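You operate a simulated robot arm through the tools that you are given. There is no shell and no other tool. Be economical: measure what you need, move in short steps, check, and stop when the job is done.

The job below is to be done with a simulated robot arm. You get a single attempt, and the scene is never put back.

## Task
Tip the spent grounds into the grounds cup and close the machine up.
Fine: the filter goes back into the basket; basket shut, machine slid home, switch left off.

It is judged by the outcome, as a careful person would: the job done as asked, and still so three seconds after it is handed in. It fails if anything else is knocked over, pushed out of place, dropped, spilled or broken.

## Robot
A 6-joint arm with a two-finger parallel gripper, fixed in place. Base frame: the origin is at the foot of the arm, x ahead of it, y to its left, z up. Lengths are in m, angles in degrees, forces in N, time in s.
With the tool pointing down near the work surface it reaches from about 0.32 to 0.7 m from the base axis. Its first joint turns from -166.0 to 166.0 degrees. Payload 4.1 kg.
The tool frame sits at the grasp point between the pads (the TCP): z along the fingers, y along the line on which they close. The tips reach 0.023 m beyond it. The gripper opens to 0.094 m. The fingers are 0.038 m wide and 0.01 m thick; the gripper's body (0.054 by 0.096 m) begins 0.039 m behind the TCP.
Orientation is that of the tool frame in the base frame, as a unit quaternion [x, y, z, w]. With the fingers straight down and closing along the base's y, the tool's x points along the base's -x, its y along +y and its z along -z.

## Interface
- The arm moves only by the tool apply_moves. Its argument "motion" is text: rows parted by semicolons, each of 7 numbers parted by spaces: the shift along the tool's x, y, z in units of 30 mm (1.0 is 30 mm), then the turn, a rotation vector about the tool's x, y, z in units of 5 degrees (1.0 is 5 degrees), then the finger opening in m, from 0 to 0.094. In form: tx ty tz rx ry rz fingers; .... A call has 1 to 12 rows; each row shifts and turns the commanded pose from where the row before left it, along the tool's axes as they then stand. A call with a number of a shift or a turn outside -1 to 1 is refused whole. A row lasts 0.2 s, in which the tool goes at most 0.05 m and 8.6 degrees; a call with a longer step from one row to the next is refused whole, and so is a gripper value outside its range. Where a pose cannot be reached the arm comes as near as it can. A force on the tool above 40 N (or 10 N above the force at the start of the call, whichever is more), or a blocked arm, ends the call early, and 0.2 s more pass. The fingers move at their own pace (about 0.045 m/s each) and stop on an object; they squeeze with about 30 N. The grip force told is the motor's: it shows also when the fingers shut on nothing. Time passes only in rows, and 0.2 s behind the last, so rows that do not move let the fingers close. The reply holds the time, the measured pose of the TCP, the force on the tool along the base axes, the opening and the grip force, in the units named above and with some noise.
- Cameras (640 x 400 px; columns grow to the right, rows downward): "scene" is fixed at [0.3989, -0.6511, 1.8296]; the picture's right is [1.00, -0.04, 0.00], its down [-0.02, -0.63, -0.77] and it looks along [0.03, 0.77, -0.63] (base axes); focal length 345 px, centre (320, 200). "wrist" rides on the gripper at [-0.039, 0, -0.044] in the tool frame; the picture's right is [0.00, -1.00, 0.00], its down [0.97, 0.00, -0.24] and it looks along [0.24, 0.00, 0.97] (tool axes); focal length 218 px, centre (320, 200).
- capture(camera): a new picture of that camera. The clock stands still meanwhile.
- move_column(by): slides the trunk up (or, below 0, down) by that many m; the arm rides with it, the base frame stays. It gives what a move gives, with no picture.
- measure_at(camera, pixels): there is no depth. For up to 12 entries [column, row, z] of the newest picture of that camera ("zoom" is the newest enlarged one), the place [x, y] in the base frame at which the ray of that pixel passes the height z, good to about 0.002 m. The clock stands still meanwhile.
- inspect(camera, box): a new picture of the part [left, top, right, bottom] of that camera's present view, enlarged. The clock stands still meanwhile.
- close_job(): hands the job in; it is judged then, once.

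Go step by step. Measure first, check grasps and placings, and put right what went wrong. The budget is 80 turns and 34 pictures, counting those below and the enlarged ones. Unless the task says otherwise, let go and move clear before handing in, and close with one line.

The tools are called after "Request:" as name(argument=value, ...) on one line, values as JSON. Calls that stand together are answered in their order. apply_moves: Moves the arm, as the interface text tells. Its arguments: {"type":"object","properties":{"motion":{"type":"string"}},"required":["motion"]} The other tools are called the same way: move_column (by) slides the trunk up or down; capture (camera) takes a picture; measure_at (camera, pixels) gives the place at which the rays of pixels pass given heights; inspect (camera, box) takes an enlarged picture of a part of a camera's view; close_job () hands the job in.

At the start:

```text
time_s: 0.0
position: [0.2113, 0.2108, 1.3851]
ee_rot: [0.0, 1.0, 0.001, 0.0]
force: [1.1, -0.8, 0.3]
opening: 0.094
grip_force: 0.1
trunk travel left (down, up): [-0.525, 0.065]
```

scene: 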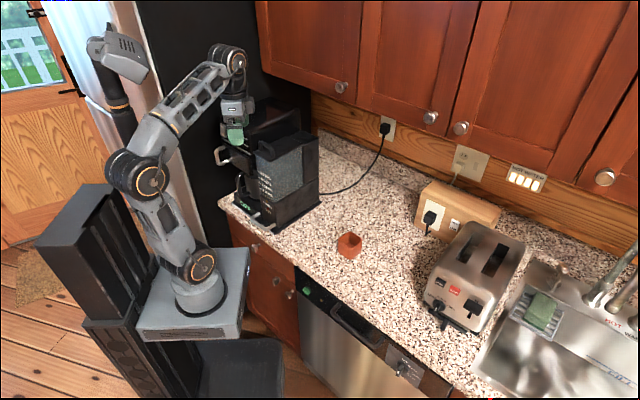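
wrist: 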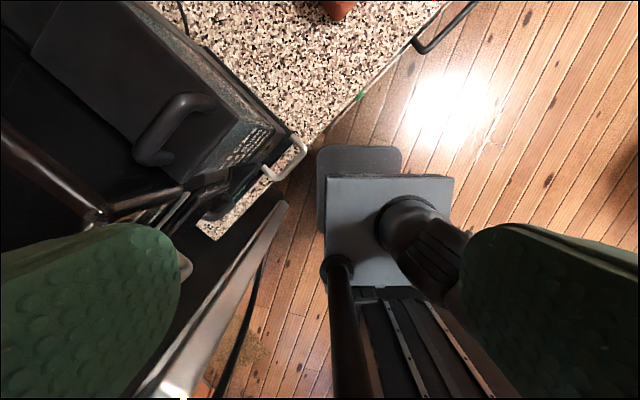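

The scene shows a coffee machine around pixel (275,175) and a brown cup at (348,245). I'll enlarge the machine area to understand its parts.

Request:
inspect(camera="scene", box=[200, 80, 360, 240])

Request:
inspect(camera="scene", box=[200, 180, 400, 305])

Request:
inspect(camera="wrist", box=[0, 0, 320, 250])

```text
2.50 times, centred on (280, 160) of scene
```

zoom: 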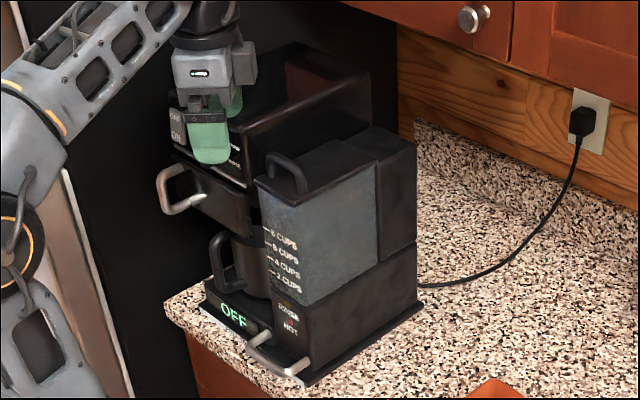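

```text
3.20 times, centred on (300, 242) of scene
```

zoom: 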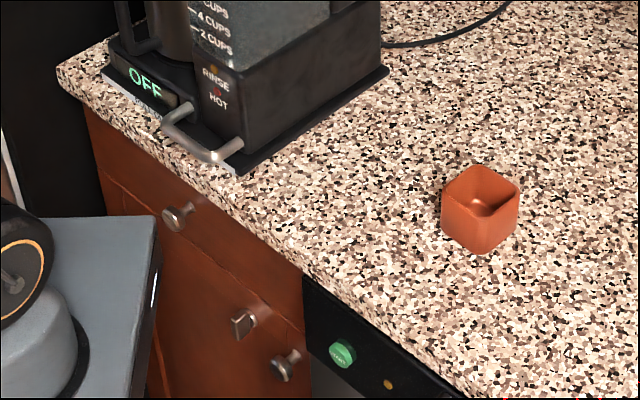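

```text
1.60 times, centred on (160, 125) of wrist
```

zoom: 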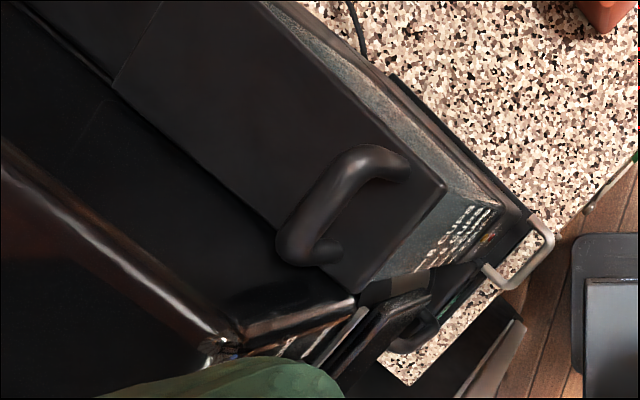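

The machine's parts are visible: basket handle near (221,157), base handle near (262,221), cup at (349,245). I'll measure them at plausible heights.

Request:
measure_at(camera="scene", pixels=[[349, 257, 0.914], [349, 238, 0.97], [252, 214, 0.93], [271, 228, 0.93], [275, 233, 0.918], [319, 205, 0.918], [234, 200, 0.918], [220, 148, 1.2], [220, 166, 1.2], [270, 212, 0.93], [337, 236, 0.97], [361, 240, 0.97]])

Request:
measure_at(camera="wrist", pixels=[[290, 130, 0.93], [305, 148, 0.93], [268, 178, 0.93], [300, 148, 0.93], [340, 10, 0.97], [180, 105, 1.25], [150, 155, 1.25], [222, 92, 1.2], [180, 147, 1.2], [132, 0, 1.2]])

Request:
apply_moves(motion="0 0 -1 0 0 0 0.094; 0 0 -1 0 0 0 0.094; 1 0 0 0 0 0 0.094; 1 0 0 0 0 0 0.094; 1 0 0 0 0 0 0.094")

```text
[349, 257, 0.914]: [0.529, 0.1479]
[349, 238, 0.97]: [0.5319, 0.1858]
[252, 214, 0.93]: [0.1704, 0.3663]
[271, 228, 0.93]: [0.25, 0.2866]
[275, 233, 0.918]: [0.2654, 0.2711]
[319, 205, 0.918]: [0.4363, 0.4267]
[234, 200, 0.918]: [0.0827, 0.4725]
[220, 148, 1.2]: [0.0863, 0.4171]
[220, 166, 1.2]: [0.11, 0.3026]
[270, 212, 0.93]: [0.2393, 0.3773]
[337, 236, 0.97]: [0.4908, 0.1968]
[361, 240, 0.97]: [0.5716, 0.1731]
```

```text
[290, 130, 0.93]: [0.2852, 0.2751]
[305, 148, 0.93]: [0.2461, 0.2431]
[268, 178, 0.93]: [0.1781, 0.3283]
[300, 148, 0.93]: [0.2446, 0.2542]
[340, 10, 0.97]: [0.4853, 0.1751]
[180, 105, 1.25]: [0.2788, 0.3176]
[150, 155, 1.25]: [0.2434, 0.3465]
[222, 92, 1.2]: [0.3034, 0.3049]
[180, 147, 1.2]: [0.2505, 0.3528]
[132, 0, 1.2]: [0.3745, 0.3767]
```

```text
time_s: 1.2
position: [0.1212, 0.2118, 1.4015]
ee_rot: [0.0, 1.0, 0.002, 0.001]
force: [-0.1, 0.2, 0.1]
opening: 0.0937
grip_force: 0.1
out of reach, approached as far as the arm can: row 1, 2, 3, 4
trunk travel left (down, up): [-0.525, 0.065]
```

The machine axis runs at about 42° (front facing (-0.74,-0.67)). I'll see what's visible after this retreat.

Request:
capture(camera="wrist")

Request:
inspect(camera="scene", box=[200, 90, 340, 240])

```text
28 pictures are left
```

wrist: 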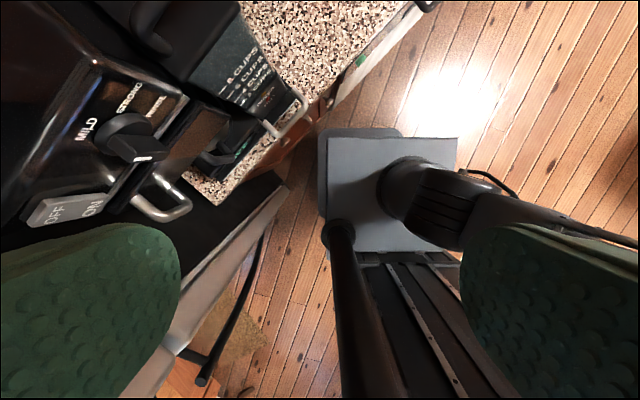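

```text
2.67 times, centred on (270, 165) of scene
```

zoom: 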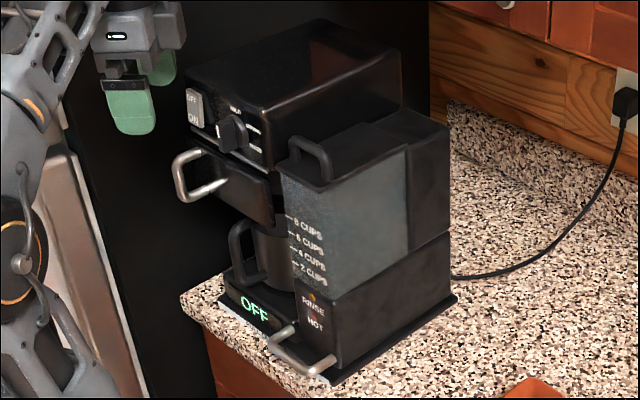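

The basket handle looks like a vertical bar; I'll zoom in on the wrist view to verify the basket's front.

Request:
inspect(camera="wrist", box=[0, 60, 320, 260])

Request:
measure_at(camera="wrist", pixels=[[190, 207, 1.15], [190, 207, 1.2], [140, 212, 1.2], [140, 212, 1.25], [40, 212, 1.3], [40, 212, 1.25], [300, 102, 0.93], [188, 97, 1.25], [188, 97, 1.3]])

Request:
measure_at(camera="scene", pixels=[[217, 150, 1.15], [217, 150, 1.2], [217, 150, 1.25], [219, 165, 1.1], [219, 165, 1.15], [219, 165, 1.2], [231, 147, 1.2], [234, 159, 1.15], [268, 150, 1.15], [268, 150, 1.2], [273, 126, 1.25], [273, 126, 1.3]])

```text
2.00 times, centred on (160, 160) of wrist
```

zoom: 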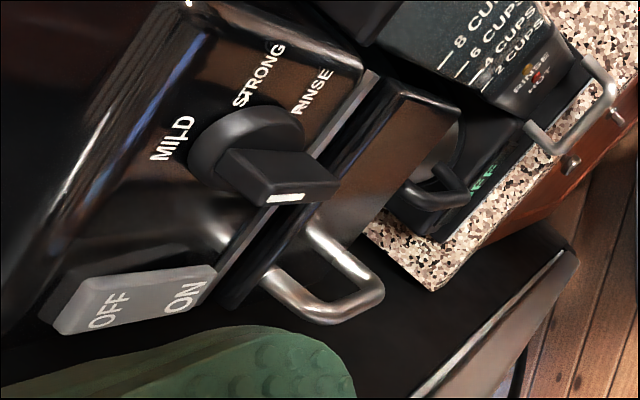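

```text
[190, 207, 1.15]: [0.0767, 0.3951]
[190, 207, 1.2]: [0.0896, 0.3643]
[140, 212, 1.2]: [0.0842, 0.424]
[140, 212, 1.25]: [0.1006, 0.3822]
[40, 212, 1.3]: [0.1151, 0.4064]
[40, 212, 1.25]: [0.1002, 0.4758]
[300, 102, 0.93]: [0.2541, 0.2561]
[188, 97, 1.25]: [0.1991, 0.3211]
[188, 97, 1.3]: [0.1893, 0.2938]
```

```text
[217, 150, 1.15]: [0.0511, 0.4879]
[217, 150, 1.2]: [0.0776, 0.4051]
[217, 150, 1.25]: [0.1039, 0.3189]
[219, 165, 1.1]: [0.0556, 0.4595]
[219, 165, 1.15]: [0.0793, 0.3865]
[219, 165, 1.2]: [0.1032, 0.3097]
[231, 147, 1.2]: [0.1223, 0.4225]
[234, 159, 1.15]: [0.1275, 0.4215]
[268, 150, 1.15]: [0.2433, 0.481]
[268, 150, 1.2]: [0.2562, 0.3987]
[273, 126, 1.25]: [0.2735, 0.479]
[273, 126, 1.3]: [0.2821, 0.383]
```

Handle bar is vertical at about (0.082, 0.40), z 1.15–1.205. I'll measure the dial, switch and basket panel to check clearances.

Request:
measure_at(camera="wrist", pixels=[[142, 160, 1.22], [142, 160, 1.25], [142, 160, 1.28], [105, 202, 1.25], [105, 202, 1.28], [200, 107, 1.2], [230, 112, 1.2], [115, 212, 1.2], [180, 95, 1.25], [180, 95, 1.3], [80, 190, 1.22]])

Request:
measure_at(camera="scene", pixels=[[239, 147, 1.22], [239, 147, 1.25], [239, 147, 1.28], [222, 138, 1.22], [222, 138, 1.25], [222, 138, 1.28], [251, 155, 1.2], [254, 174, 1.15], [254, 174, 1.1], [219, 123, 1.32], [276, 94, 1.35], [250, 152, 1.22]])

```text
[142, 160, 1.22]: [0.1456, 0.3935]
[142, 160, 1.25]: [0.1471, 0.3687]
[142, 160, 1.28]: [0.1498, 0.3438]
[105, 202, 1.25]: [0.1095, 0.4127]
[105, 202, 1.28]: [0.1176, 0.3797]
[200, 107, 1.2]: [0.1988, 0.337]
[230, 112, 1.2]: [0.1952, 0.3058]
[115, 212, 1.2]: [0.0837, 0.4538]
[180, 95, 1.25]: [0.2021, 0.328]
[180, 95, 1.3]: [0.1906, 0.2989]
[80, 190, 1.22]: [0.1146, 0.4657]
```

```text
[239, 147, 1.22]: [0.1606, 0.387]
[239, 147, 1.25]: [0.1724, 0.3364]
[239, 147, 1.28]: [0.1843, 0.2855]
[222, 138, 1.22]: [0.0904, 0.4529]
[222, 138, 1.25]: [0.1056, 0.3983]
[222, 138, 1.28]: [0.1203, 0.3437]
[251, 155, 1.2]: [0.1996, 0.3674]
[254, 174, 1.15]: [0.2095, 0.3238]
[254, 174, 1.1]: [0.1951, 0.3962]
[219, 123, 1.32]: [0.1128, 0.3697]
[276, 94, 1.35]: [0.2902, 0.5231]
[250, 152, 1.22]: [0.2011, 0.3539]
```

The switch sits right above the handle, so I'll approach tilted from the outside rather than from above. First move to a pregrasp zone and yaw to align with the machine.

Request:
apply_moves(motion="0.75 1 0.85 0 0 0 0.06; 0.75 1 0.85 0 0 0 0.06; 0.75 1 0.85 0 0 0 0.06; 0.75 1 0.85 0 0 0 0.06; 0 0 0 0 0 -1 0.06; 0 0 0 0 0 -1 0.06; 0 0 0 0 0 -1 0.06; 0 0 0 0 0 -1 0.06; 0 0 0 0 0 -1 0.06; 0 0 0 0 0 -1 0.06; 0 0 0 0 0 -1 0.06; 0 0 0 0 0 -1 0.06")

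```text
time_s: 3.8
position: [0.0321, 0.3332, 1.299]
ee_rot: [-0.343, 0.939, 0.0, 0.0]
force: [-0.6, 0.2, -0.4]
opening: 0.06
grip_force: 0.0
trunk travel left (down, up): [-0.525, 0.065]
```

Orientation is yawed 40° as intended. Now tilt the tool toward the machine by 55°, moving slightly outward.

Request:
apply_moves(motion="0 0 0 0 -1 0 0.06; 0 0 0 0 -1 0 0.06; 0 0 0 0 -1 0 0.06; 0 0 0 0 -1 0 0.06; 0 0 0 0 -1 0 0.06; 0 0 0 0 -1 0 0.06; 0 0 0 0 -1 0 0.06; 0 0 0 0 -1 0 0.06; 0 0 0 0 -1 0 0.06; 0 0 0 0 -1 0 0.06; 0 0 0 0 -1 0 0.06")

Request:
capture(camera="wrist")

```text
time_s: 6.0
position: [0.0841, 0.3335, 1.313]
ee_rot: [-0.236, 0.883, 0.127, 0.385]
force: [0.0, -0.2, -0.1]
opening: 0.06
grip_force: 0.0
trunk travel left (down, up): [-0.525, 0.065]
stopped in row 10: the arm was blocked; the commanded pose is now the measured one
```

```text
25 pictures are left
```

wrist: 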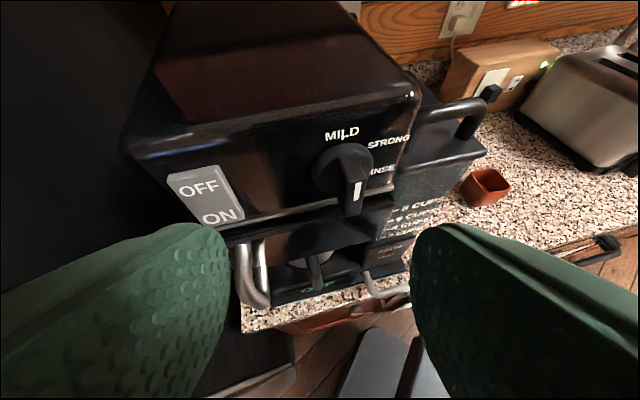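

Tilt stopped at ~48°, enough. The handle bar shows at (240,245)-(258,300); refine its position from this view.

Request:
measure_at(camera="wrist", pixels=[[240, 250, 1.2], [240, 250, 1.18], [252, 300, 1.15], [252, 300, 1.17], [262, 245, 1.2], [268, 300, 1.15], [222, 225, 1.24], [222, 225, 1.27], [355, 208, 1.22], [355, 208, 1.2], [378, 235, 1.15], [378, 235, 1.12]])

Request:
inspect(camera="wrist", box=[200, 150, 440, 320])

```text
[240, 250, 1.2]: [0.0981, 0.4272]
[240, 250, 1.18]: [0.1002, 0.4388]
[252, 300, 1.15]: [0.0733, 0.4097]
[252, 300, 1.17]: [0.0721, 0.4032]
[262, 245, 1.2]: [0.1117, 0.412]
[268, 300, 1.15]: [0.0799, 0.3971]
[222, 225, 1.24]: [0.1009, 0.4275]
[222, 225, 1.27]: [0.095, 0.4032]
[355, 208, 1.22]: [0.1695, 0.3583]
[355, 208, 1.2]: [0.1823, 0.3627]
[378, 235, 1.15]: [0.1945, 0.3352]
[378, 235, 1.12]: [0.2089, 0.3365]
```

```text
2.35 times, centred on (320, 235) of wrist
```

zoom: 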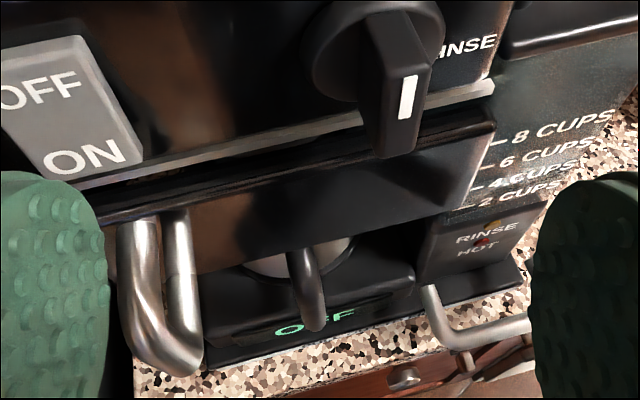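

Bar confirmed at about (0.077,0.398), z 1.15–1.205. Moving to a pregrasp 7 cm back along the tool axis.

Request:
apply_moves(motion="0.907 0.593 0.461 0 0 0 0.06; 0.907 0.593 0.461 0 0 0 0.06; 0.907 0.593 0.461 0 0 0 0.06; 0 0 0 0 0 0 0.06")

Request:
capture(camera="wrist")

```text
time_s: 7.0
position: [0.0737, 0.3689, 1.2424]
ee_rot: [-0.178, 0.895, 0.131, 0.388]
force: [0.1, -0.2, 0.3]
opening: 0.0601
grip_force: 0.1
trunk travel left (down, up): [-0.525, 0.065]
```

```text
23 pictures are left
```

wrist: 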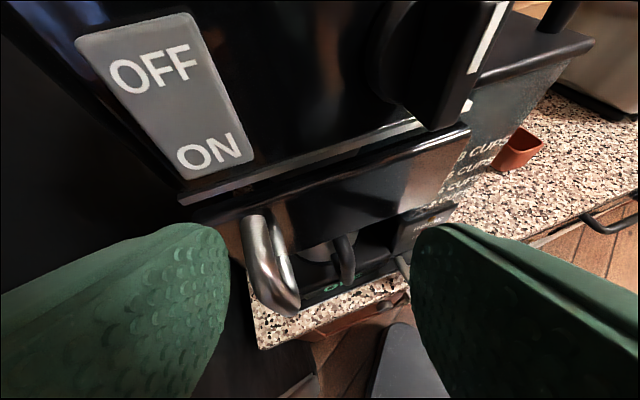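

The arm sits short of the commanded point (measured (0.074,0.369,1.242) vs (0.034,0.370,1.227)), seemingly too folded. I'll raise the hand and then lower the trunk to give the arm a better posture.

Request:
apply_moves(motion="-0.74 0.043 -0.671 0 0 0 0.06; -0.74 0.043 -0.671 0 0 0 0.06; -0.74 0.043 -0.671 0 0 0 0.06; -0.74 0.043 -0.671 0 0 0 0.06; -0.74 0.043 -0.671 0 0 0 0.06; 0 0 0 0 0 0 0.06")

```text
time_s: 7.9
position: [0.0815, 0.3517, 1.2634]
ee_rot: [-0.229, 0.886, 0.018, 0.403]
force: [-0.6, -0.1, -0.1]
opening: 0.06
grip_force: 0.1
trunk travel left (down, up): [-0.525, 0.065]
stopped in row 4: the arm was blocked; the commanded pose is now the measured one
```

The arm is jammed in this posture; I'll untilt while backing off along the tool axis.

Request:
apply_moves(motion="0 0 -0.7 0 1 0 0.06; 0 0 -0.7 0 1 0 0.06; 0.3 0 -0.6 0 1 0 0.06; 0.4 0 -0.5 0 1 0 0.06; 0.5 0 -0.4 0 1 0 0.06; 0.5 0 -0.4 0 1 0 0.06; 0 0 0 0 1 0 0.06; 0 0 0 0 0 0 0.06")

```text
time_s: 9.7
position: [-0.0051, 0.3194, 1.3105]
ee_rot: [-0.211, 0.968, -0.067, 0.122]
force: [-0.1, 0.1, -0.2]
opening: 0.0601
grip_force: 0.2
trunk travel left (down, up): [-0.525, 0.065]
```

Free again at (-0.005,0.319,1.31). Now lower the trunk in part, then check.

Request:
move_column(by=-0.1)

Request:
apply_moves(motion="0 0 -1 0 0 0 0.06; 0 0 -1 0 0 0 0.06; 0 0 -1 0 0 0 0.06; 0 0 0 0 0 0 0.06")

Request:
move_column(by=-0.12)

Request:
apply_moves(motion="0 0 -1 0 0 0 0.06; 0 0 -1 0 0 0 0.06; 0 0 -1 0 0 0 0.06; 0 0 0 0 0 0 0.06")

Request:
capture(camera="scene")

```text
time_s: 11.0
position: [-0.0061, 0.3195, 1.2113]
ee_rot: [-0.211, 0.968, -0.062, 0.118]
force: [-0.4, -0.2, -0.6]
opening: 0.0602
grip_force: 0.0
trunk travel left (down, up): [-0.425, 0.165]
```

```text
time_s: 12.0
position: [-0.0166, 0.3224, 1.2627]
ee_rot: [-0.202, 0.97, -0.067, 0.117]
force: [-0.3, -0.1, -0.3]
opening: 0.06
grip_force: 0.0
out of reach, approached as far as the arm can: row 2, 3
trunk travel left (down, up): [-0.425, 0.165]
```

```text
time_s: 13.5
position: [-0.0141, 0.3224, 1.1448]
ee_rot: [-0.201, 0.97, -0.066, 0.118]
force: [0.6, 0.4, 0.0]
opening: 0.0601
grip_force: 0.1
trunk travel left (down, up): [-0.305, 0.285]
```

```text
time_s: 14.5
position: [-0.0159, 0.3225, 1.1446]
ee_rot: [-0.201, 0.97, -0.068, 0.118]
force: [0.1, -0.2, 0.5]
opening: 0.06
grip_force: 0.1
out of reach, approached as far as the arm can: row 1, 2, 3
trunk travel left (down, up): [-0.305, 0.285]
```

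```text
22 pictures are left
```

scene: 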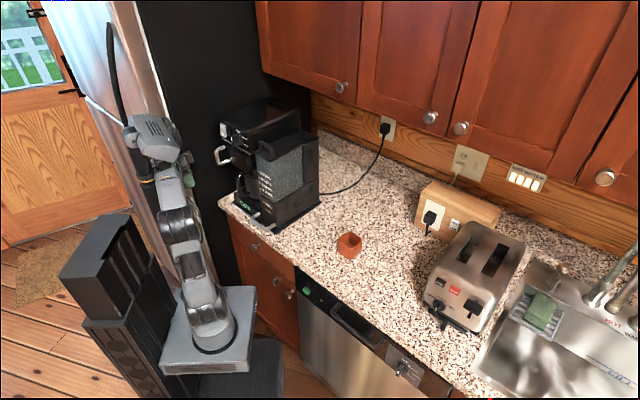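

The arm is now fully stretched upward with tool down; tilting to near-horizontal from here should be easy. Rotating to a 70° tilt aligned with the machine axis.

Request:
apply_moves(motion="0 0 0 -0.359 -0.984 -0.143 0.06; 0 0 0 -0.359 -0.984 -0.143 0.06; 0 0 0 -0.359 -0.984 -0.143 0.06; 0 0 0 -0.359 -0.984 -0.143 0.06; 0 0 0 -0.359 -0.984 -0.143 0.06; 0 0 0 -0.359 -0.984 -0.143 0.06; 0 0 0 -0.359 -0.984 -0.143 0.06; 0 0 0 -0.359 -0.984 -0.143 0.06; 0 0 0 -0.359 -0.984 -0.143 0.06; 0 0 0 -0.359 -0.984 -0.143 0.06; 0 0 0 -0.359 -0.984 -0.143 0.06; 0 0 0 -0.359 -0.984 -0.143 0.06")

```text
time_s: 15.3
position: [0.0186, 0.3353, 1.1387]
ee_rot: [-0.176, 0.961, -0.023, 0.211]
force: [0.1, -0.1, -0.3]
opening: 0.06
grip_force: 0.2
trunk travel left (down, up): [-0.305, 0.285]
stopped in row 3: the arm was blocked; the commanded pose is now the measured one
```

Blocked near the stretched singularity; I'll move down first, then rotate.

Request:
apply_moves(motion="0.265 0.08 0.606 0 0 0 0.06; 0.265 0.08 0.606 0 0 0 0.06; 0.265 0.08 0.606 0 0 0 0.06; 0 0 0 -0.437 -0.939 -0.219 0.06; 0 0 0 -0.437 -0.939 -0.219 0.06; 0 0 0 -0.437 -0.939 -0.219 0.06; 0 0 0 -0.437 -0.939 -0.219 0.06; 0 0 0 -0.437 -0.939 -0.219 0.06; 0 0 0 -0.437 -0.939 -0.219 0.06")

```text
time_s: 16.9
position: [0.0671, 0.3394, 1.0906]
ee_rot: [-0.149, 0.93, 0.049, 0.332]
force: [-0.5, -0.7, 0.0]
opening: 0.0599
grip_force: 0.2
trunk travel left (down, up): [-0.305, 0.285]
stopped in row 7: the arm was blocked; the commanded pose is now the measured one
```

Still being blocked with a drift in +x. Let me look.

Request:
inspect(camera="scene", box=[80, 60, 340, 300])

```text
1.67 times, centred on (210, 180) of scene
```

zoom: 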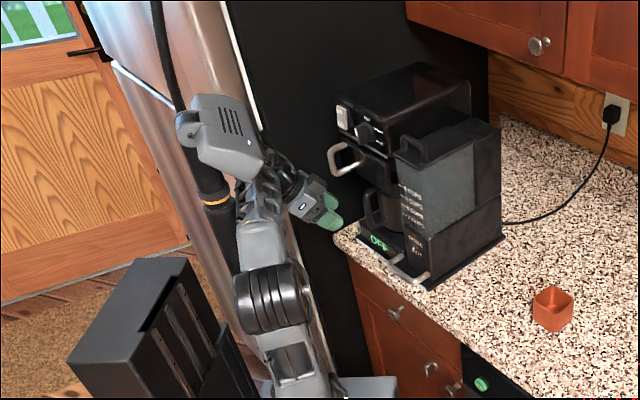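

The forearm block is up against the fridge door, which blocks the tilt at 42° yaw. I'll approach the handle from the −y side instead (tool pointing +y), keeping the wrist away from the fridge.

Request:
apply_moves(motion="-0.63 -0.69 -0.77 0 0 0 0.06; -0.63 -0.69 -0.77 0 0 0 0.06; 0 0 0 -0.738 -0.243 -0.621 0.06; 0 0 0 -0.738 -0.243 -0.621 0.06; 0 0 0 -0.738 -0.243 -0.621 0.06; 0 0 0 -0.738 -0.243 -0.621 0.06; 0 0 0 -0.738 -0.243 -0.621 0.06; 0 0 0 -0.738 -0.243 -0.621 0.06; 0 0 0 -0.738 -0.243 -0.621 0.06; 0 0 0 -0.738 -0.243 -0.621 0.06; 0 0 0 -0.738 -0.243 -0.621 0.06; 0 0 0 -0.738 -0.243 -0.621 0.06")

Request:
apply_moves(motion="0 0 0 -0.738 -0.243 -0.621 0.06; 0 0 0 -0.738 -0.243 -0.621 0.06; 0 0 0 -0.738 -0.243 -0.621 0.06; 0 0 0 -0.738 -0.243 -0.621 0.06; 0 0 0 -0.738 -0.243 -0.621 0.06; 0 0 0 0 0 0 0.06")

```text
time_s: 19.4
position: [0.0793, 0.3008, 1.1482]
ee_rot: [-0.479, 0.755, 0.264, 0.363]
force: [0.8, 0.7, 0.1]
opening: 0.0598
grip_force: 0.1
trunk travel left (down, up): [-0.305, 0.285]
```

```text
time_s: 20.9
position: [0.08, 0.3003, 1.1484]
ee_rot: [0.612, -0.612, -0.355, -0.354]
force: [-0.3, 0.1, -0.8]
opening: 0.0603
grip_force: 0.0
trunk travel left (down, up): [-0.305, 0.285]
```

Orientation reached cleanly. Move to pregrasp 7 cm from the bar and look.

Request:
apply_moves(motion="-0.85 0.033 -0.016 0 0 0 0.06; -0.85 0.033 -0.016 0 0 0 0.06; -0.85 0.033 -0.016 0 0 0 0.06; 0 0 0 0 0 0 0.06")

Request:
capture(camera="wrist")

```text
time_s: 21.9
position: [0.0754, 0.3386, 1.2173]
ee_rot: [0.613, -0.612, -0.354, -0.353]
force: [0.1, 0.0, 0.0]
opening: 0.0598
grip_force: 0.1
trunk travel left (down, up): [-0.305, 0.285]
```

```text
20 pictures are left
```

wrist: 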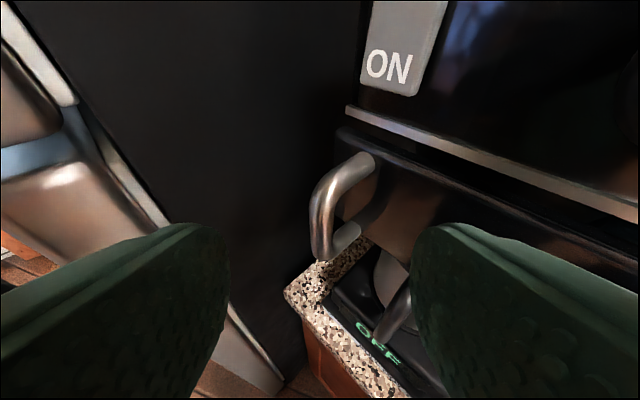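

The bar (col ~320, rows 160–260) is centered between the fingers. Narrow the opening to clear the panel, then advance and close.

Request:
apply_moves(motion="0 0 0 0 0 0 0.036; 0 0 0.5 0 0 0 0.036; 0 0 0.5 0 0 0 0.036; 0 0 0.5 0 0 0 0.036; 0 0 0.5 0 0 0 0.036; 0 0 0.1 0 0 0 0.036; 0 0 0 0 0 0 0.036")

Request:
capture(camera="wrist")

```text
time_s: 23.4
position: [0.075, 0.3911, 1.1852]
ee_rot: [0.612, -0.612, -0.354, -0.353]
force: [0.0, 0.7, 0.3]
opening: 0.0361
grip_force: 0.0
trunk travel left (down, up): [-0.305, 0.285]
```

```text
19 pictures are left
```

wrist: 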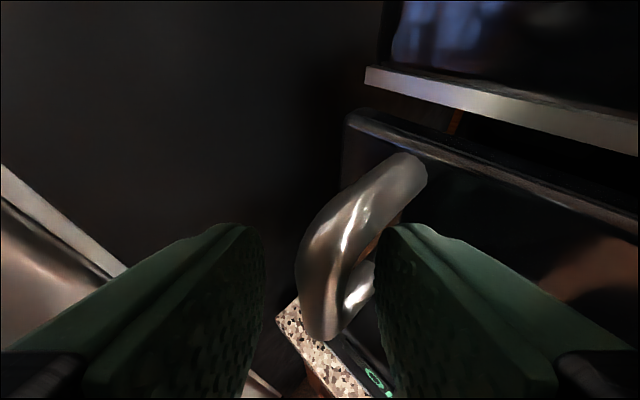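

Bar is between the pads. Close, then pull gently 2 cm outward along the machine axis.

Request:
apply_moves(motion="0 0 0 0 0 0 0; 0 0 0 0 0 0 0; 0 0 0 0 0 0 0; 0.112 0.247 -0.193 0 0 0 0; 0.112 0.247 -0.193 0 0 0 0; 0 0 0 0 0 0 0")

```text
time_s: 24.8
position: [0.0678, 0.3756, 1.1847]
ee_rot: [-0.61, 0.615, 0.351, 0.356]
force: [37.8, -15.1, -2.2]
opening: 0.014
grip_force: 44.7
trunk travel left (down, up): [-0.305, 0.285]
stopped in row 6: the force on the tool passed its limit (the readings are from after the stop); the commanded pose is now the measured one
```

The handle moved mainly toward −y with a reaction along (+x,−y): it is a hinged basket, pivot near (0.22,0.32). I'll follow the arc.

Request:
apply_moves(motion="0.2275 0.123 -0.394 0 0 0 0; 0.2275 0.123 -0.394 0 0 0 0; 0.234 0.043 -0.406 0 0 0 0; 0.234 0.043 -0.406 0 0 0 0; 0 0 0 0 0 0 0")

```text
time_s: 25.9
position: [0.0574, 0.3211, 1.185]
ee_rot: [-0.611, 0.613, 0.35, 0.358]
force: [38.9, 2.3, 0.1]
opening: 0.0136
grip_force: 45.0
trunk travel left (down, up): [-0.305, 0.285]
stopped in row 5: the force on the tool passed its limit (the readings are from after the stop); the commanded pose is now the measured one
```

Three handle positions fit a hinge at (0.19,0.325), radius 0.133; it's now ~32° open. Continue along that arc.

Request:
apply_moves(motion="0.193 -0.028 -0.334 0 0 0 0; 0.191 -0.062 -0.331 0 0 0 0; 0.187 -0.095 -0.325 0 0 0 0; 0.183 -0.127 -0.316 0 0 0 0; 0.176 -0.159 -0.306 0 0 0 0; 0.169 -0.189 -0.293 0 0 0 0; 0 0 0 0 0 0 0")

Request:
capture(camera="scene")

```text
time_s: 27.2
position: [0.0719, 0.2678, 1.1846]
ee_rot: [-0.611, 0.612, 0.35, 0.36]
force: [32.5, 16.4, 4.4]
opening: 0.0139
grip_force: 44.7
trunk travel left (down, up): [-0.305, 0.285]
stopped in row 6: the force on the tool passed its limit (the readings are from after the stop); the commanded pose is now the measured one
```

```text
18 pictures are left
```

scene: 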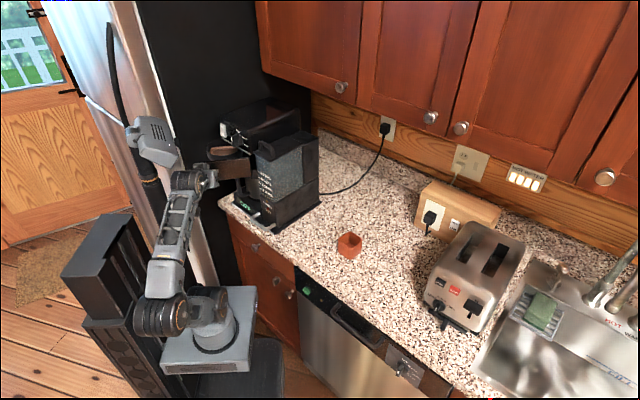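

Basket is ~56° open and following the arc well. Look closer at what's inside.

Request:
inspect(camera="scene", box=[180, 110, 320, 220])

Request:
inspect(camera="wrist", box=[160, 0, 640, 300])

```text
3.64 times, centred on (250, 165) of scene
```

zoom: 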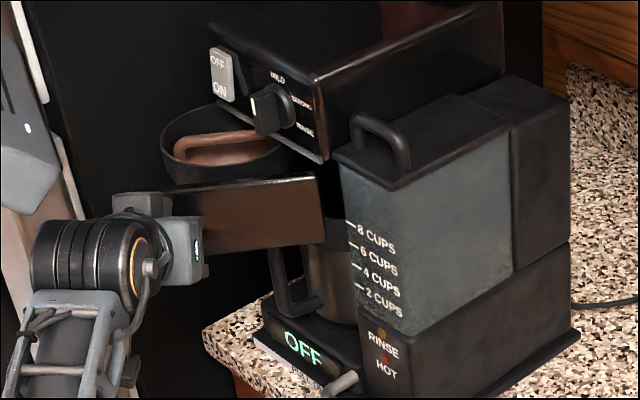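

```text
1.33 times, centred on (400, 150) of wrist
```

zoom: 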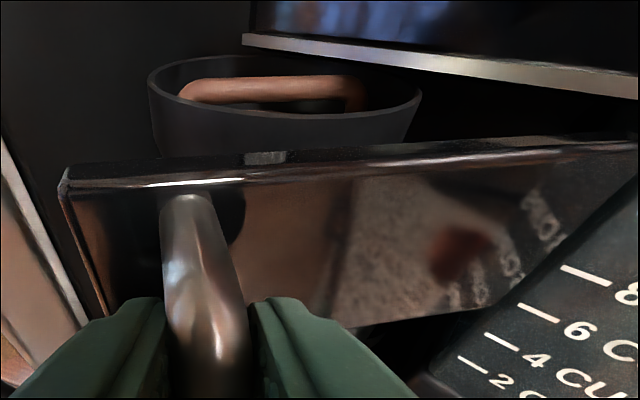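

A round basket cup with a brown filter (loop handle on top) is swinging out behind the panel. Continue the swing.

Request:
apply_moves(motion="0.166 -0.179 -0.288 0 0 0 0; 0.158 -0.208 -0.273 0 0 0 0; 0.148 -0.234 -0.257 0 0 0 0; 0.138 -0.259 -0.238 0 0 0 0; 0.126 -0.282 -0.217 0 0 0 0; 0 0 0 0 0 0 0")

```text
time_s: 28.6
position: [0.1057, 0.2216, 1.1845]
ee_rot: [-0.612, 0.612, 0.35, 0.358]
force: [12.9, 16.9, -2.8]
opening: 0.0136
grip_force: 45.2
trunk travel left (down, up): [-0.305, 0.285]
```

Now ~81° open with modest force. A bit more.

Request:
apply_moves(motion="0.113 -0.303 -0.196 0 0 0 0; 0.099 -0.322 -0.172 0 0 0 0; 0.085 -0.338 -0.147 0 0 0 0; 0 0 0 0 0 0 0")

Request:
inspect(camera="scene", box=[180, 110, 320, 220])

```text
time_s: 29.3
position: [0.1097, 0.2158, 1.1843]
ee_rot: [0.636, -0.583, -0.368, -0.347]
force: [26.9, 32.0, -0.6]
opening: 0.0139
grip_force: 44.9
trunk travel left (down, up): [-0.305, 0.285]
stopped in row 3: the force on the tool passed its limit (the readings are from after the stop); the commanded pose is now the measured one
```

```text
3.64 times, centred on (250, 165) of scene
```

zoom: 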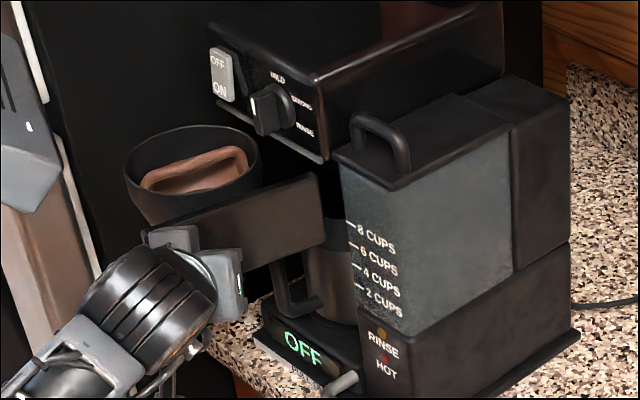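

The basket cup is now fully out from beneath the housing, with the filter handle exposed. Release and back out.

Request:
apply_moves(motion="0 0 0 0 0 0 0.04; 0 0 0 0 0 0 0.04; 0 0 0 0 0 0 0.04; 0 0 -0.5 0 0 0 0.04; 0 0 -0.5 0 0 0 0.04; 0 0 -0.5 0 0 0 0.04; 0 0 -0.5 0 0 0 0.04; 0 0 -0.5 0 0 0 0.04; 0 0 0 0 0 0 0.04")

Request:
capture(camera="wrist")

```text
time_s: 30.5
position: [0.0635, 0.1975, 1.1963]
ee_rot: [0.701, -0.504, -0.406, -0.299]
force: [-0.3, 0.4, -0.1]
opening: 0.0401
grip_force: 0.1
trunk travel left (down, up): [-0.305, 0.285]
stopped in row 5: the arm was blocked; the commanded pose is now the measured one
```

```text
14 pictures are left
```

wrist: 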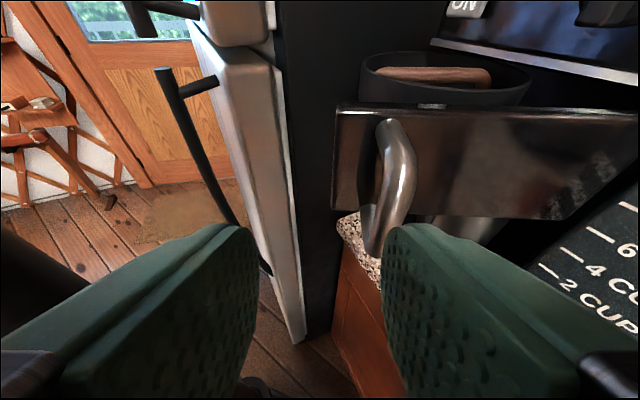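

Hand is clear of the handle. Raise the column to lift the hand straight up, then view the filter from above.

Request:
move_column(by=0.2)

Request:
measure_at(camera="scene", pixels=[[215, 158, 1.21], [215, 158, 1.23], [200, 158, 1.21], [230, 155, 1.21]])

```text
time_s: 32.7
position: [0.0639, 0.1967, 1.3971]
ee_rot: [0.701, -0.505, -0.405, -0.3]
force: [-0.8, 0.7, -0.1]
opening: 0.04
grip_force: 0.0
trunk travel left (down, up): [-0.505, 0.085]
```

```text
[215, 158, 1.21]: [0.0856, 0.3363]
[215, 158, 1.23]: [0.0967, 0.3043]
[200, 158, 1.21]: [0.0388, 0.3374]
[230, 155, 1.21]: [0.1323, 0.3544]
```

Cup centre is near (0.085,0.34). Move over it and untilt to tool-down for a top view.

Request:
apply_moves(motion="0.057 -0.37 0.8 0 0 0 0.08; 0.057 -0.37 0.8 0 0 0 0.08; 0.057 -0.37 0.8 0 0 0 0.08; 0.057 -0.37 0.8 0 0 0 0.08; 0 0 0 0 1 0 0.08; 0 0 0 0 1 0 0.08; 0 0 0 0 1 0 0.08; 0 0 0 0 1 0 0.08; 0 0 0 0 1 0 0.08; 0 0 0 0 1 0 0.08; 0 0 0 0 1 0 0.08; 0 0 0 0 1 0 0.08")

Request:
apply_moves(motion="0 0 0 0 1 0 0.08; 0 0 0 0 1 0 0.08; 0 0 0 0 1 0 0.08; 0 0 0 0 1 0 0.08; 0 0 0 0 0 0 0.08")

Request:
capture(camera="wrist")

```text
time_s: 35.3
position: [0.0807, 0.2895, 1.3437]
ee_rot: [0.796, -0.578, -0.14, -0.108]
force: [-0.5, 0.0, 0.1]
opening: 0.0801
grip_force: 0.0
trunk travel left (down, up): [-0.505, 0.085]
```

```text
time_s: 36.5
position: [0.0807, 0.2885, 1.3436]
ee_rot: [0.809, -0.588, 0.0, -0.007]
force: [0.2, 0.1, 0.9]
opening: 0.0799
grip_force: 0.1
trunk travel left (down, up): [-0.505, 0.085]
```

```text
13 pictures are left
```

wrist: 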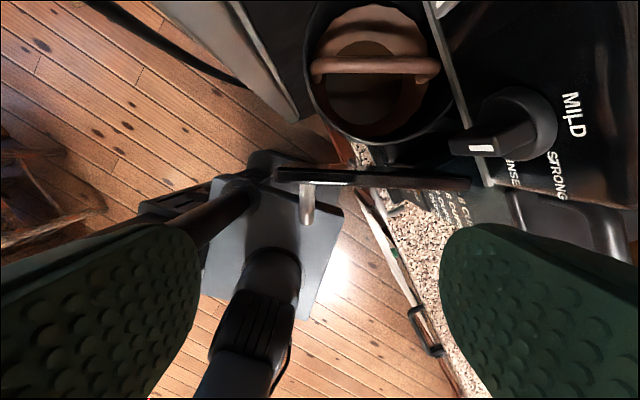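

The filter has a bar handle across it, from about (315,66) to (438,68) in the wrist view. Measure it and the cup rim.

Request:
measure_at(camera="wrist", pixels=[[315, 66, 1.21], [438, 68, 1.21], [376, 66, 1.21], [376, 66, 1.19], [376, 66, 1.23], [305, 75, 1.21], [455, 75, 1.21], [385, 145, 1.21], [378, 125, 1.19], [307, 200, 1.2], [475, 143, 1.22]])

Request:
inspect(camera="scene", box=[190, 130, 250, 190])

Request:
inspect(camera="wrist", box=[290, 0, 510, 150])

```text
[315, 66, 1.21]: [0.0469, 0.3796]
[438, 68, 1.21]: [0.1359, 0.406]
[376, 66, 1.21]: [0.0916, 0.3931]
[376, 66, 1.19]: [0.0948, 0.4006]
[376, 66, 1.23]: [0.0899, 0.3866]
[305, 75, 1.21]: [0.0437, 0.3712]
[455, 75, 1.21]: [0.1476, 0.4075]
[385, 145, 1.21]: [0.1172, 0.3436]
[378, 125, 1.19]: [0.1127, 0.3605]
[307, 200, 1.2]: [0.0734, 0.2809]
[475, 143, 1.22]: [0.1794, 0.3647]
```

```text
6.67 times, centred on (220, 160) of scene
```

zoom: 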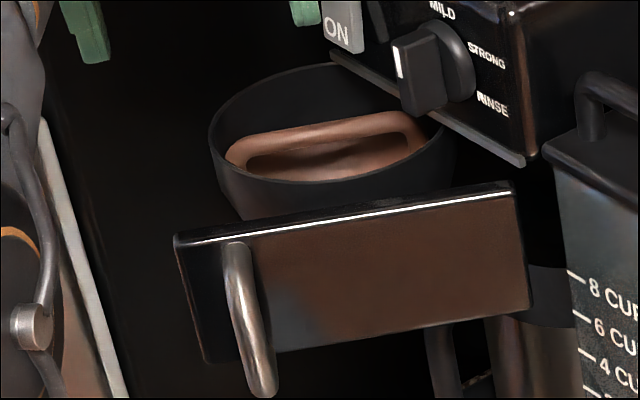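

```text
2.67 times, centred on (400, 75) of wrist
```

zoom: 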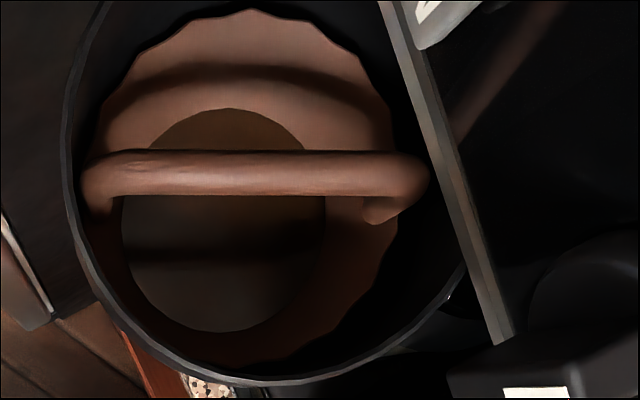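

The basket swung back to ~50° (my retreat dragged the handle). I'll push it open from behind the panel's left end with closed fingers pointing down; measure there.

Request:
measure_at(camera="wrist", pixels=[[276, 167, 1.21], [276, 183, 1.21], [340, 168, 1.21], [470, 178, 1.21], [330, 120, 1.21], [355, 140, 1.21], [308, 95, 1.21], [290, 108, 1.21], [306, 185, 1.2]])

```text
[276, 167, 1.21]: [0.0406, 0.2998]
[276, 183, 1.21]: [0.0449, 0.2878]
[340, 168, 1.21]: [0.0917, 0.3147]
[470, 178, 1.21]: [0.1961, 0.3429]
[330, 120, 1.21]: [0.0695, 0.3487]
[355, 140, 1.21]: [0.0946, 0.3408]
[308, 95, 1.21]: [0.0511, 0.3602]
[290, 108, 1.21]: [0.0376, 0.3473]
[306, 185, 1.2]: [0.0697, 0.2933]
```

Panel back edge runs (0.041,0.300)→(0.19,0.34); space behind its left end at (0.046,0.328). Insert closed fingers there.

Request:
apply_moves(motion="-0.805 0.347 0 0 0 0 0; -0.805 0.347 0 0 0 0 0; 0 0 0 0 0 0 0; 0 0 0 0 0 0 0; 0 0 0.99 0 0 0 0; 0 0 0.99 0 0 0 0; 0 0 0.99 0 0 0 0; 0 0 0.99 0 0 0 0; 0 0 0.99 0 0 0 0; 0 0 0 0 0 0 0")

```text
time_s: 38.3
position: [0.0487, 0.3286, 1.2326]
ee_rot: [0.809, -0.588, -0.008, -0.017]
force: [-1.6, -0.5, 11.6]
opening: 0.0
grip_force: 29.8
trunk travel left (down, up): [-0.505, 0.085]
stopped in row 9: the force on the tool passed its limit (the readings are from after the stop); the commanded pose is now the measured one
```

Contact at tip height ~1.21 — something is under the tips. Lift a little and look.

Request:
apply_moves(motion="0 0 -0.6 0 0 0 0; 0 0 0 0 0 0 0")

Request:
capture(camera="wrist")

```text
time_s: 38.9
position: [0.049, 0.3276, 1.2489]
ee_rot: [0.809, -0.588, -0.007, -0.016]
force: [-0.8, 0.1, 0.2]
opening: 0.0
grip_force: 29.9
trunk travel left (down, up): [-0.505, 0.085]
```

```text
10 pictures are left
```

wrist: 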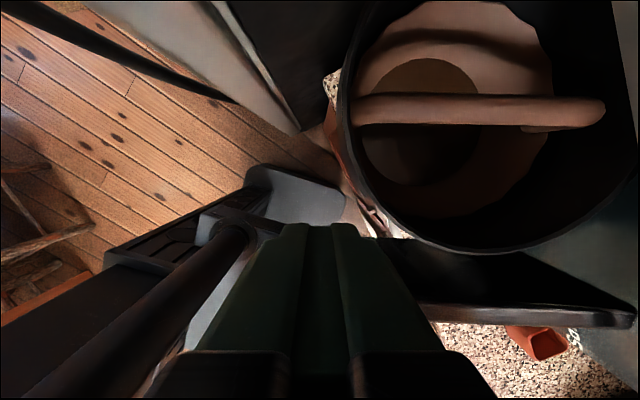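

The panel's top back edge (row ~300) nearly coincides with the finger's front edge. Shift back 7 mm toward the cup side and retry the descent.

Request:
apply_moves(motion="-0.27 0.05 0 0 0 0 0; 0 0 0.5 0 0 0 0; 0 0 0.5 0 0 0 0; 0 0 0.5 0 0 0 0; 0 0 0.25 0 0 0 0; 0 0 0 0 0 0 0")

```text
time_s: 39.7
position: [0.0442, 0.3375, 1.2333]
ee_rot: [0.809, -0.587, -0.015, -0.026]
force: [-0.3, 0.6, 13.0]
opening: 0.0
grip_force: 30.1
trunk travel left (down, up): [-0.505, 0.085]
stopped in row 3: the force on the tool passed its limit (the readings are from after the stop); the commanded pose is now the measured one
```

Same contact height again. Measure the panel edge in the last wrist picture.

Request:
measure_at(camera="wrist", pixels=[[440, 303, 1.21], [440, 322, 1.21], [600, 308, 1.21], [420, 280, 1.21], [365, 205, 1.21], [343, 120, 1.21], [460, 250, 1.21], [380, 240, 1.13], [380, 240, 1.21], [352, 103, 1.21], [604, 112, 1.21]])

Request:
inspect(camera="scene", box=[180, 110, 260, 190])

```text
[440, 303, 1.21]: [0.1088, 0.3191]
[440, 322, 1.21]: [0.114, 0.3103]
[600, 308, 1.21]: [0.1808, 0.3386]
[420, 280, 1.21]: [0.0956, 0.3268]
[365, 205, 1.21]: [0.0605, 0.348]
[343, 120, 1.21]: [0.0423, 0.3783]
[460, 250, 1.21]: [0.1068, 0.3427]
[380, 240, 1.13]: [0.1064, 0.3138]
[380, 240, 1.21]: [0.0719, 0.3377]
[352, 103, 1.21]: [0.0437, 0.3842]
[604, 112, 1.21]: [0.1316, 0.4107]
```

```text
5.00 times, centred on (220, 150) of scene
```

zoom: 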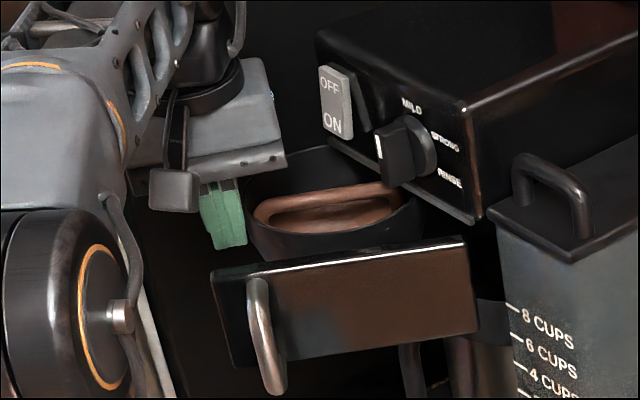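

The tips met something flat at 1.21 twice (likely a solid bridge between panel and cup). Instead I'll straddle the handle from above with the tool pointing down; lift, level, and move over it.

Request:
apply_moves(motion="0 0 -0.8 0 0 0 0; 0 0 -0.8 -0.28 0.63 0 0.02; 0.826 -0.115 0 0 0 0 0.044; 0.826 -0.115 0 0 0 0 0.044; 0.826 -0.115 0 0 0 0 0.044; 0 0 0 0 0 0 0.044")

Request:
capture(camera="wrist")

```text
time_s: 41.1
position: [0.082, 0.2639, 1.2802]
ee_rot: [0.809, -0.588, 0.003, 0.002]
force: [-0.1, 0.4, -0.8]
opening: 0.0438
grip_force: 0.0
trunk travel left (down, up): [-0.505, 0.085]
```

```text
8 pictures are left
```

wrist: 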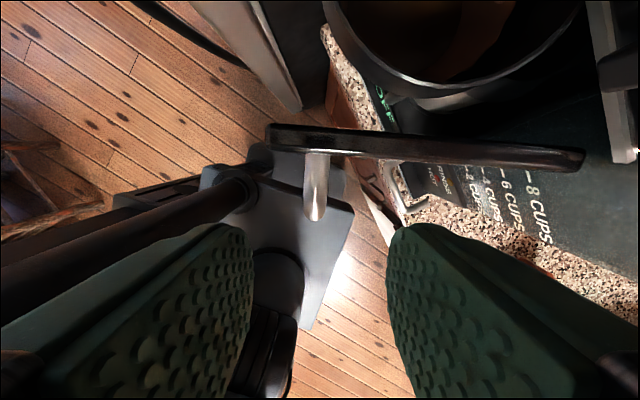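

Handle is at col ~315, rows 155–218. Measure for exact alignment.

Request:
measure_at(camera="wrist", pixels=[[315, 212, 1.2], [316, 160, 1.2], [268, 152, 1.21], [580, 168, 1.21], [268, 127, 1.21], [315, 155, 1.21]])

```text
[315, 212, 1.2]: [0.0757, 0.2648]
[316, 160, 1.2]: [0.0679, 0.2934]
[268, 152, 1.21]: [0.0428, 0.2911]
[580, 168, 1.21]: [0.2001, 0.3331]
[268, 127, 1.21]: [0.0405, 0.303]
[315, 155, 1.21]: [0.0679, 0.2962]
```

Align TCP to (0.074,0.268), descend to 1.19 straddling the handle, and close.

Request:
apply_moves(motion="-0.21 0.21 0 0 0 0 0.044; 0 0 0.8 0 0 0 0.044; 0 0 0.8 0 0 0 0.044; 0 0 0.7 0 0 0 0.044; 0 0 0.7 0 0 0 0.044; 0 0 0 0 0 0 0; 0 0 0 0 0 0 0; 0 0 0 0 0 0 0")

```text
time_s: 42.9
position: [0.074, 0.27, 1.1912]
ee_rot: [0.808, -0.589, 0.002, 0.001]
force: [22.0, 11.0, 1.9]
opening: 0.0138
grip_force: 45.4
trunk travel left (down, up): [-0.505, 0.085]
```

Handle gripped (13.8 mm). Swing open along the arc, rotating the tool with it.

Request:
apply_moves(motion="0.368 -0.064 0 0 0 -1 0; 0.368 -0.064 0 0 0 -1 0; 0.368 -0.064 0 0 0 -1 0; 0.368 -0.064 0 0 0 -1 0; 0.368 -0.064 0 0 0 -1 0; 0 0 0 0 0 0 0")

```text
time_s: 44.3
position: [0.1058, 0.228, 1.1906]
ee_rot: [0.917, -0.398, 0.001, 0.004]
force: [15.7, 19.6, 2.2]
opening: 0.014
grip_force: 44.8
trunk travel left (down, up): [-0.505, 0.085]
```

Good; three more steps.

Request:
apply_moves(motion="0.368 -0.064 0 0 0 -1 0; 0.368 -0.064 0 0 0 -1 0; 0.368 -0.064 0 0 0 -1 0; 0 0 0 0 0 0 0")

```text
time_s: 45.3
position: [0.1329, 0.2095, 1.19]
ee_rot: [0.961, -0.276, 0.0, 0.003]
force: [7.6, 16.4, 15.5]
opening: 0.0138
grip_force: 44.9
trunk travel left (down, up): [-0.505, 0.085]
```

Basket is now ~94° open. Release, lift straight up, move over the cup, and begin yawing for the filter's bar.

Request:
apply_moves(motion="0 0 0 0 0 0 0.05; 0 0 0 0 0 0 0.05; 0 0 -0.5 0 0 0 0.05; 0 0 -1 0 0 0 0.05; 0 0 -1 0 0 0 0.05; 0 0 -1 0 0 0 0.05; 0 0 -1 0 0 0 0.05; -0.845 -0.36 0 0 0 0 0.05; -0.845 -0.36 0 0 0 0 0.05; -0.845 -0.36 0 0 0 0 0.05; -0.845 -0.36 0 0 0 0 0.05; 0 0 0 0 0 0 0.05")

Request:
apply_moves(motion="0 0 0 0 0 -1 0.05; 0 0 0 0 0 -1 0.05; 0 0 0 0 0 -1 0.05; 0 0 0 0 0 -1 0.05; 0 0 0 0 0 -1 0.05; 0 0 0 0 0 -1 0.05; 0 0 0 0 0 -1 0.05; 0 0 0 0 0 -1 0.05; 0 0 0 0 0 -1 0.05; 0 0 0 0 0 -1 0.05; 0 0 0 0 0 -1 0.05; 0 0 0 0 0 -1 0.05")

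Request:
apply_moves(motion="0 0 0 0 0 -1 0.05; 0 0 0 0 0 -1 0.05; 0 0 0 0 0 -1 0.05; 0 0 0 0 0 -1 0.05; 0 0 0 0 0 -1 0.05; 0 0 0 0 0 -0.4 0.05; 0 0 0 0 0 0 0.05")

Request:
capture(camera="wrist")

```text
time_s: 47.9
position: [0.0686, 0.2968, 1.3248]
ee_rot: [0.961, -0.276, 0.002, 0.004]
force: [0.2, -1.2, 0.5]
opening: 0.0499
grip_force: 0.0
trunk travel left (down, up): [-0.505, 0.085]
```

```text
time_s: 50.5
position: [0.0688, 0.2991, 1.3249]
ee_rot: [0.97, 0.244, 0.0, 0.003]
force: [0.2, 0.3, 0.4]
opening: 0.0497
grip_force: 0.0
trunk travel left (down, up): [-0.505, 0.085]
```

```text
time_s: 52.1
position: [0.0688, 0.2987, 1.3255]
ee_rot: [0.887, 0.462, -0.001, 0.004]
force: [0.9, -0.2, 0.4]
opening: 0.0502
grip_force: 0.1
trunk travel left (down, up): [-0.505, 0.085]
```

```text
7 pictures are left
```

wrist: 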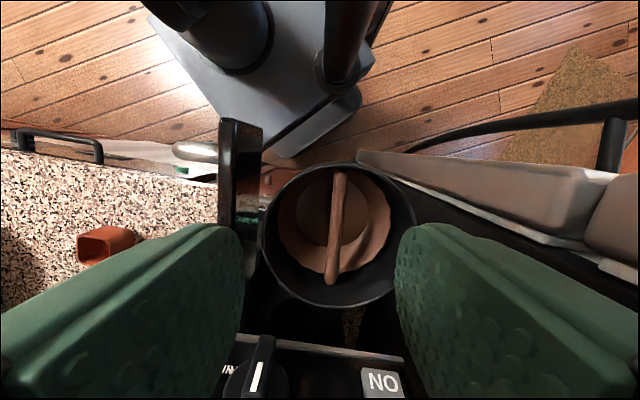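

Clear top view: the filter bar runs (340,175)–(331,283), the cup is free of the housing. Measure it.

Request:
measure_at(camera="wrist", pixels=[[340, 175, 1.2], [331, 283, 1.2], [336, 230, 1.2], [268, 230, 1.21], [415, 230, 1.21], [335, 163, 1.21], [335, 305, 1.21], [120, 235, 0.914], [95, 250, 0.96], [105, 240, 0.96]])

```text
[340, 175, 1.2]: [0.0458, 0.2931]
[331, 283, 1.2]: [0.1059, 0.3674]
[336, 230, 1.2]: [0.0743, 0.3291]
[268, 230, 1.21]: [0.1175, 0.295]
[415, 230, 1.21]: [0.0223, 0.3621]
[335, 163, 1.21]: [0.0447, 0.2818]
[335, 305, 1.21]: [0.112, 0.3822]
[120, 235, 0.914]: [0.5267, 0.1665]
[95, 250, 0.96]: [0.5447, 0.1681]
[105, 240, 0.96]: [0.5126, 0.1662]
```

Bar centre (0.076,0.330), ~51° direction. Align, descend with a narrow opening, and grip the bar.

Request:
apply_moves(motion="0.5 -0.2 0 0 0 0.4 0.036; 0.49 -0.2 0 0 0 0.4 0.036; 0 0 0.8 0 0 0 0.036; 0 0 0.8 0 0 0 0.036; 0 0 0.8 0 0 0 0.036; 0 0 0.8 0 0 0 0.036; 0 0 0.5 0 0 0 0.036; 0 0 0.35 0 0 0 0.036; 0 0 0 0 0 0 0.036")

Request:
inspect(camera="wrist", box=[160, 100, 480, 400])

```text
time_s: 53.5
position: [0.0766, 0.3328, 1.2435]
ee_rot: [0.903, 0.43, 0.011, -0.009]
force: [1.3, 2.0, 6.9]
opening: 0.036
grip_force: 0.1
trunk travel left (down, up): [-0.505, 0.085]
stopped in row 6: the force on the tool passed its limit (the readings are from after the stop); the commanded pose is now the measured one
```

```text
1.33 times, centred on (320, 250) of wrist
```

zoom: 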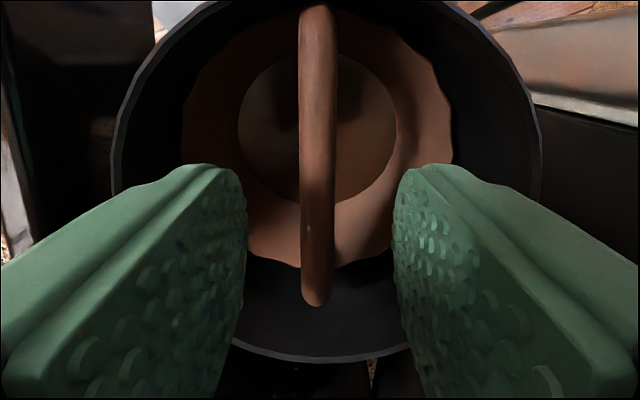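

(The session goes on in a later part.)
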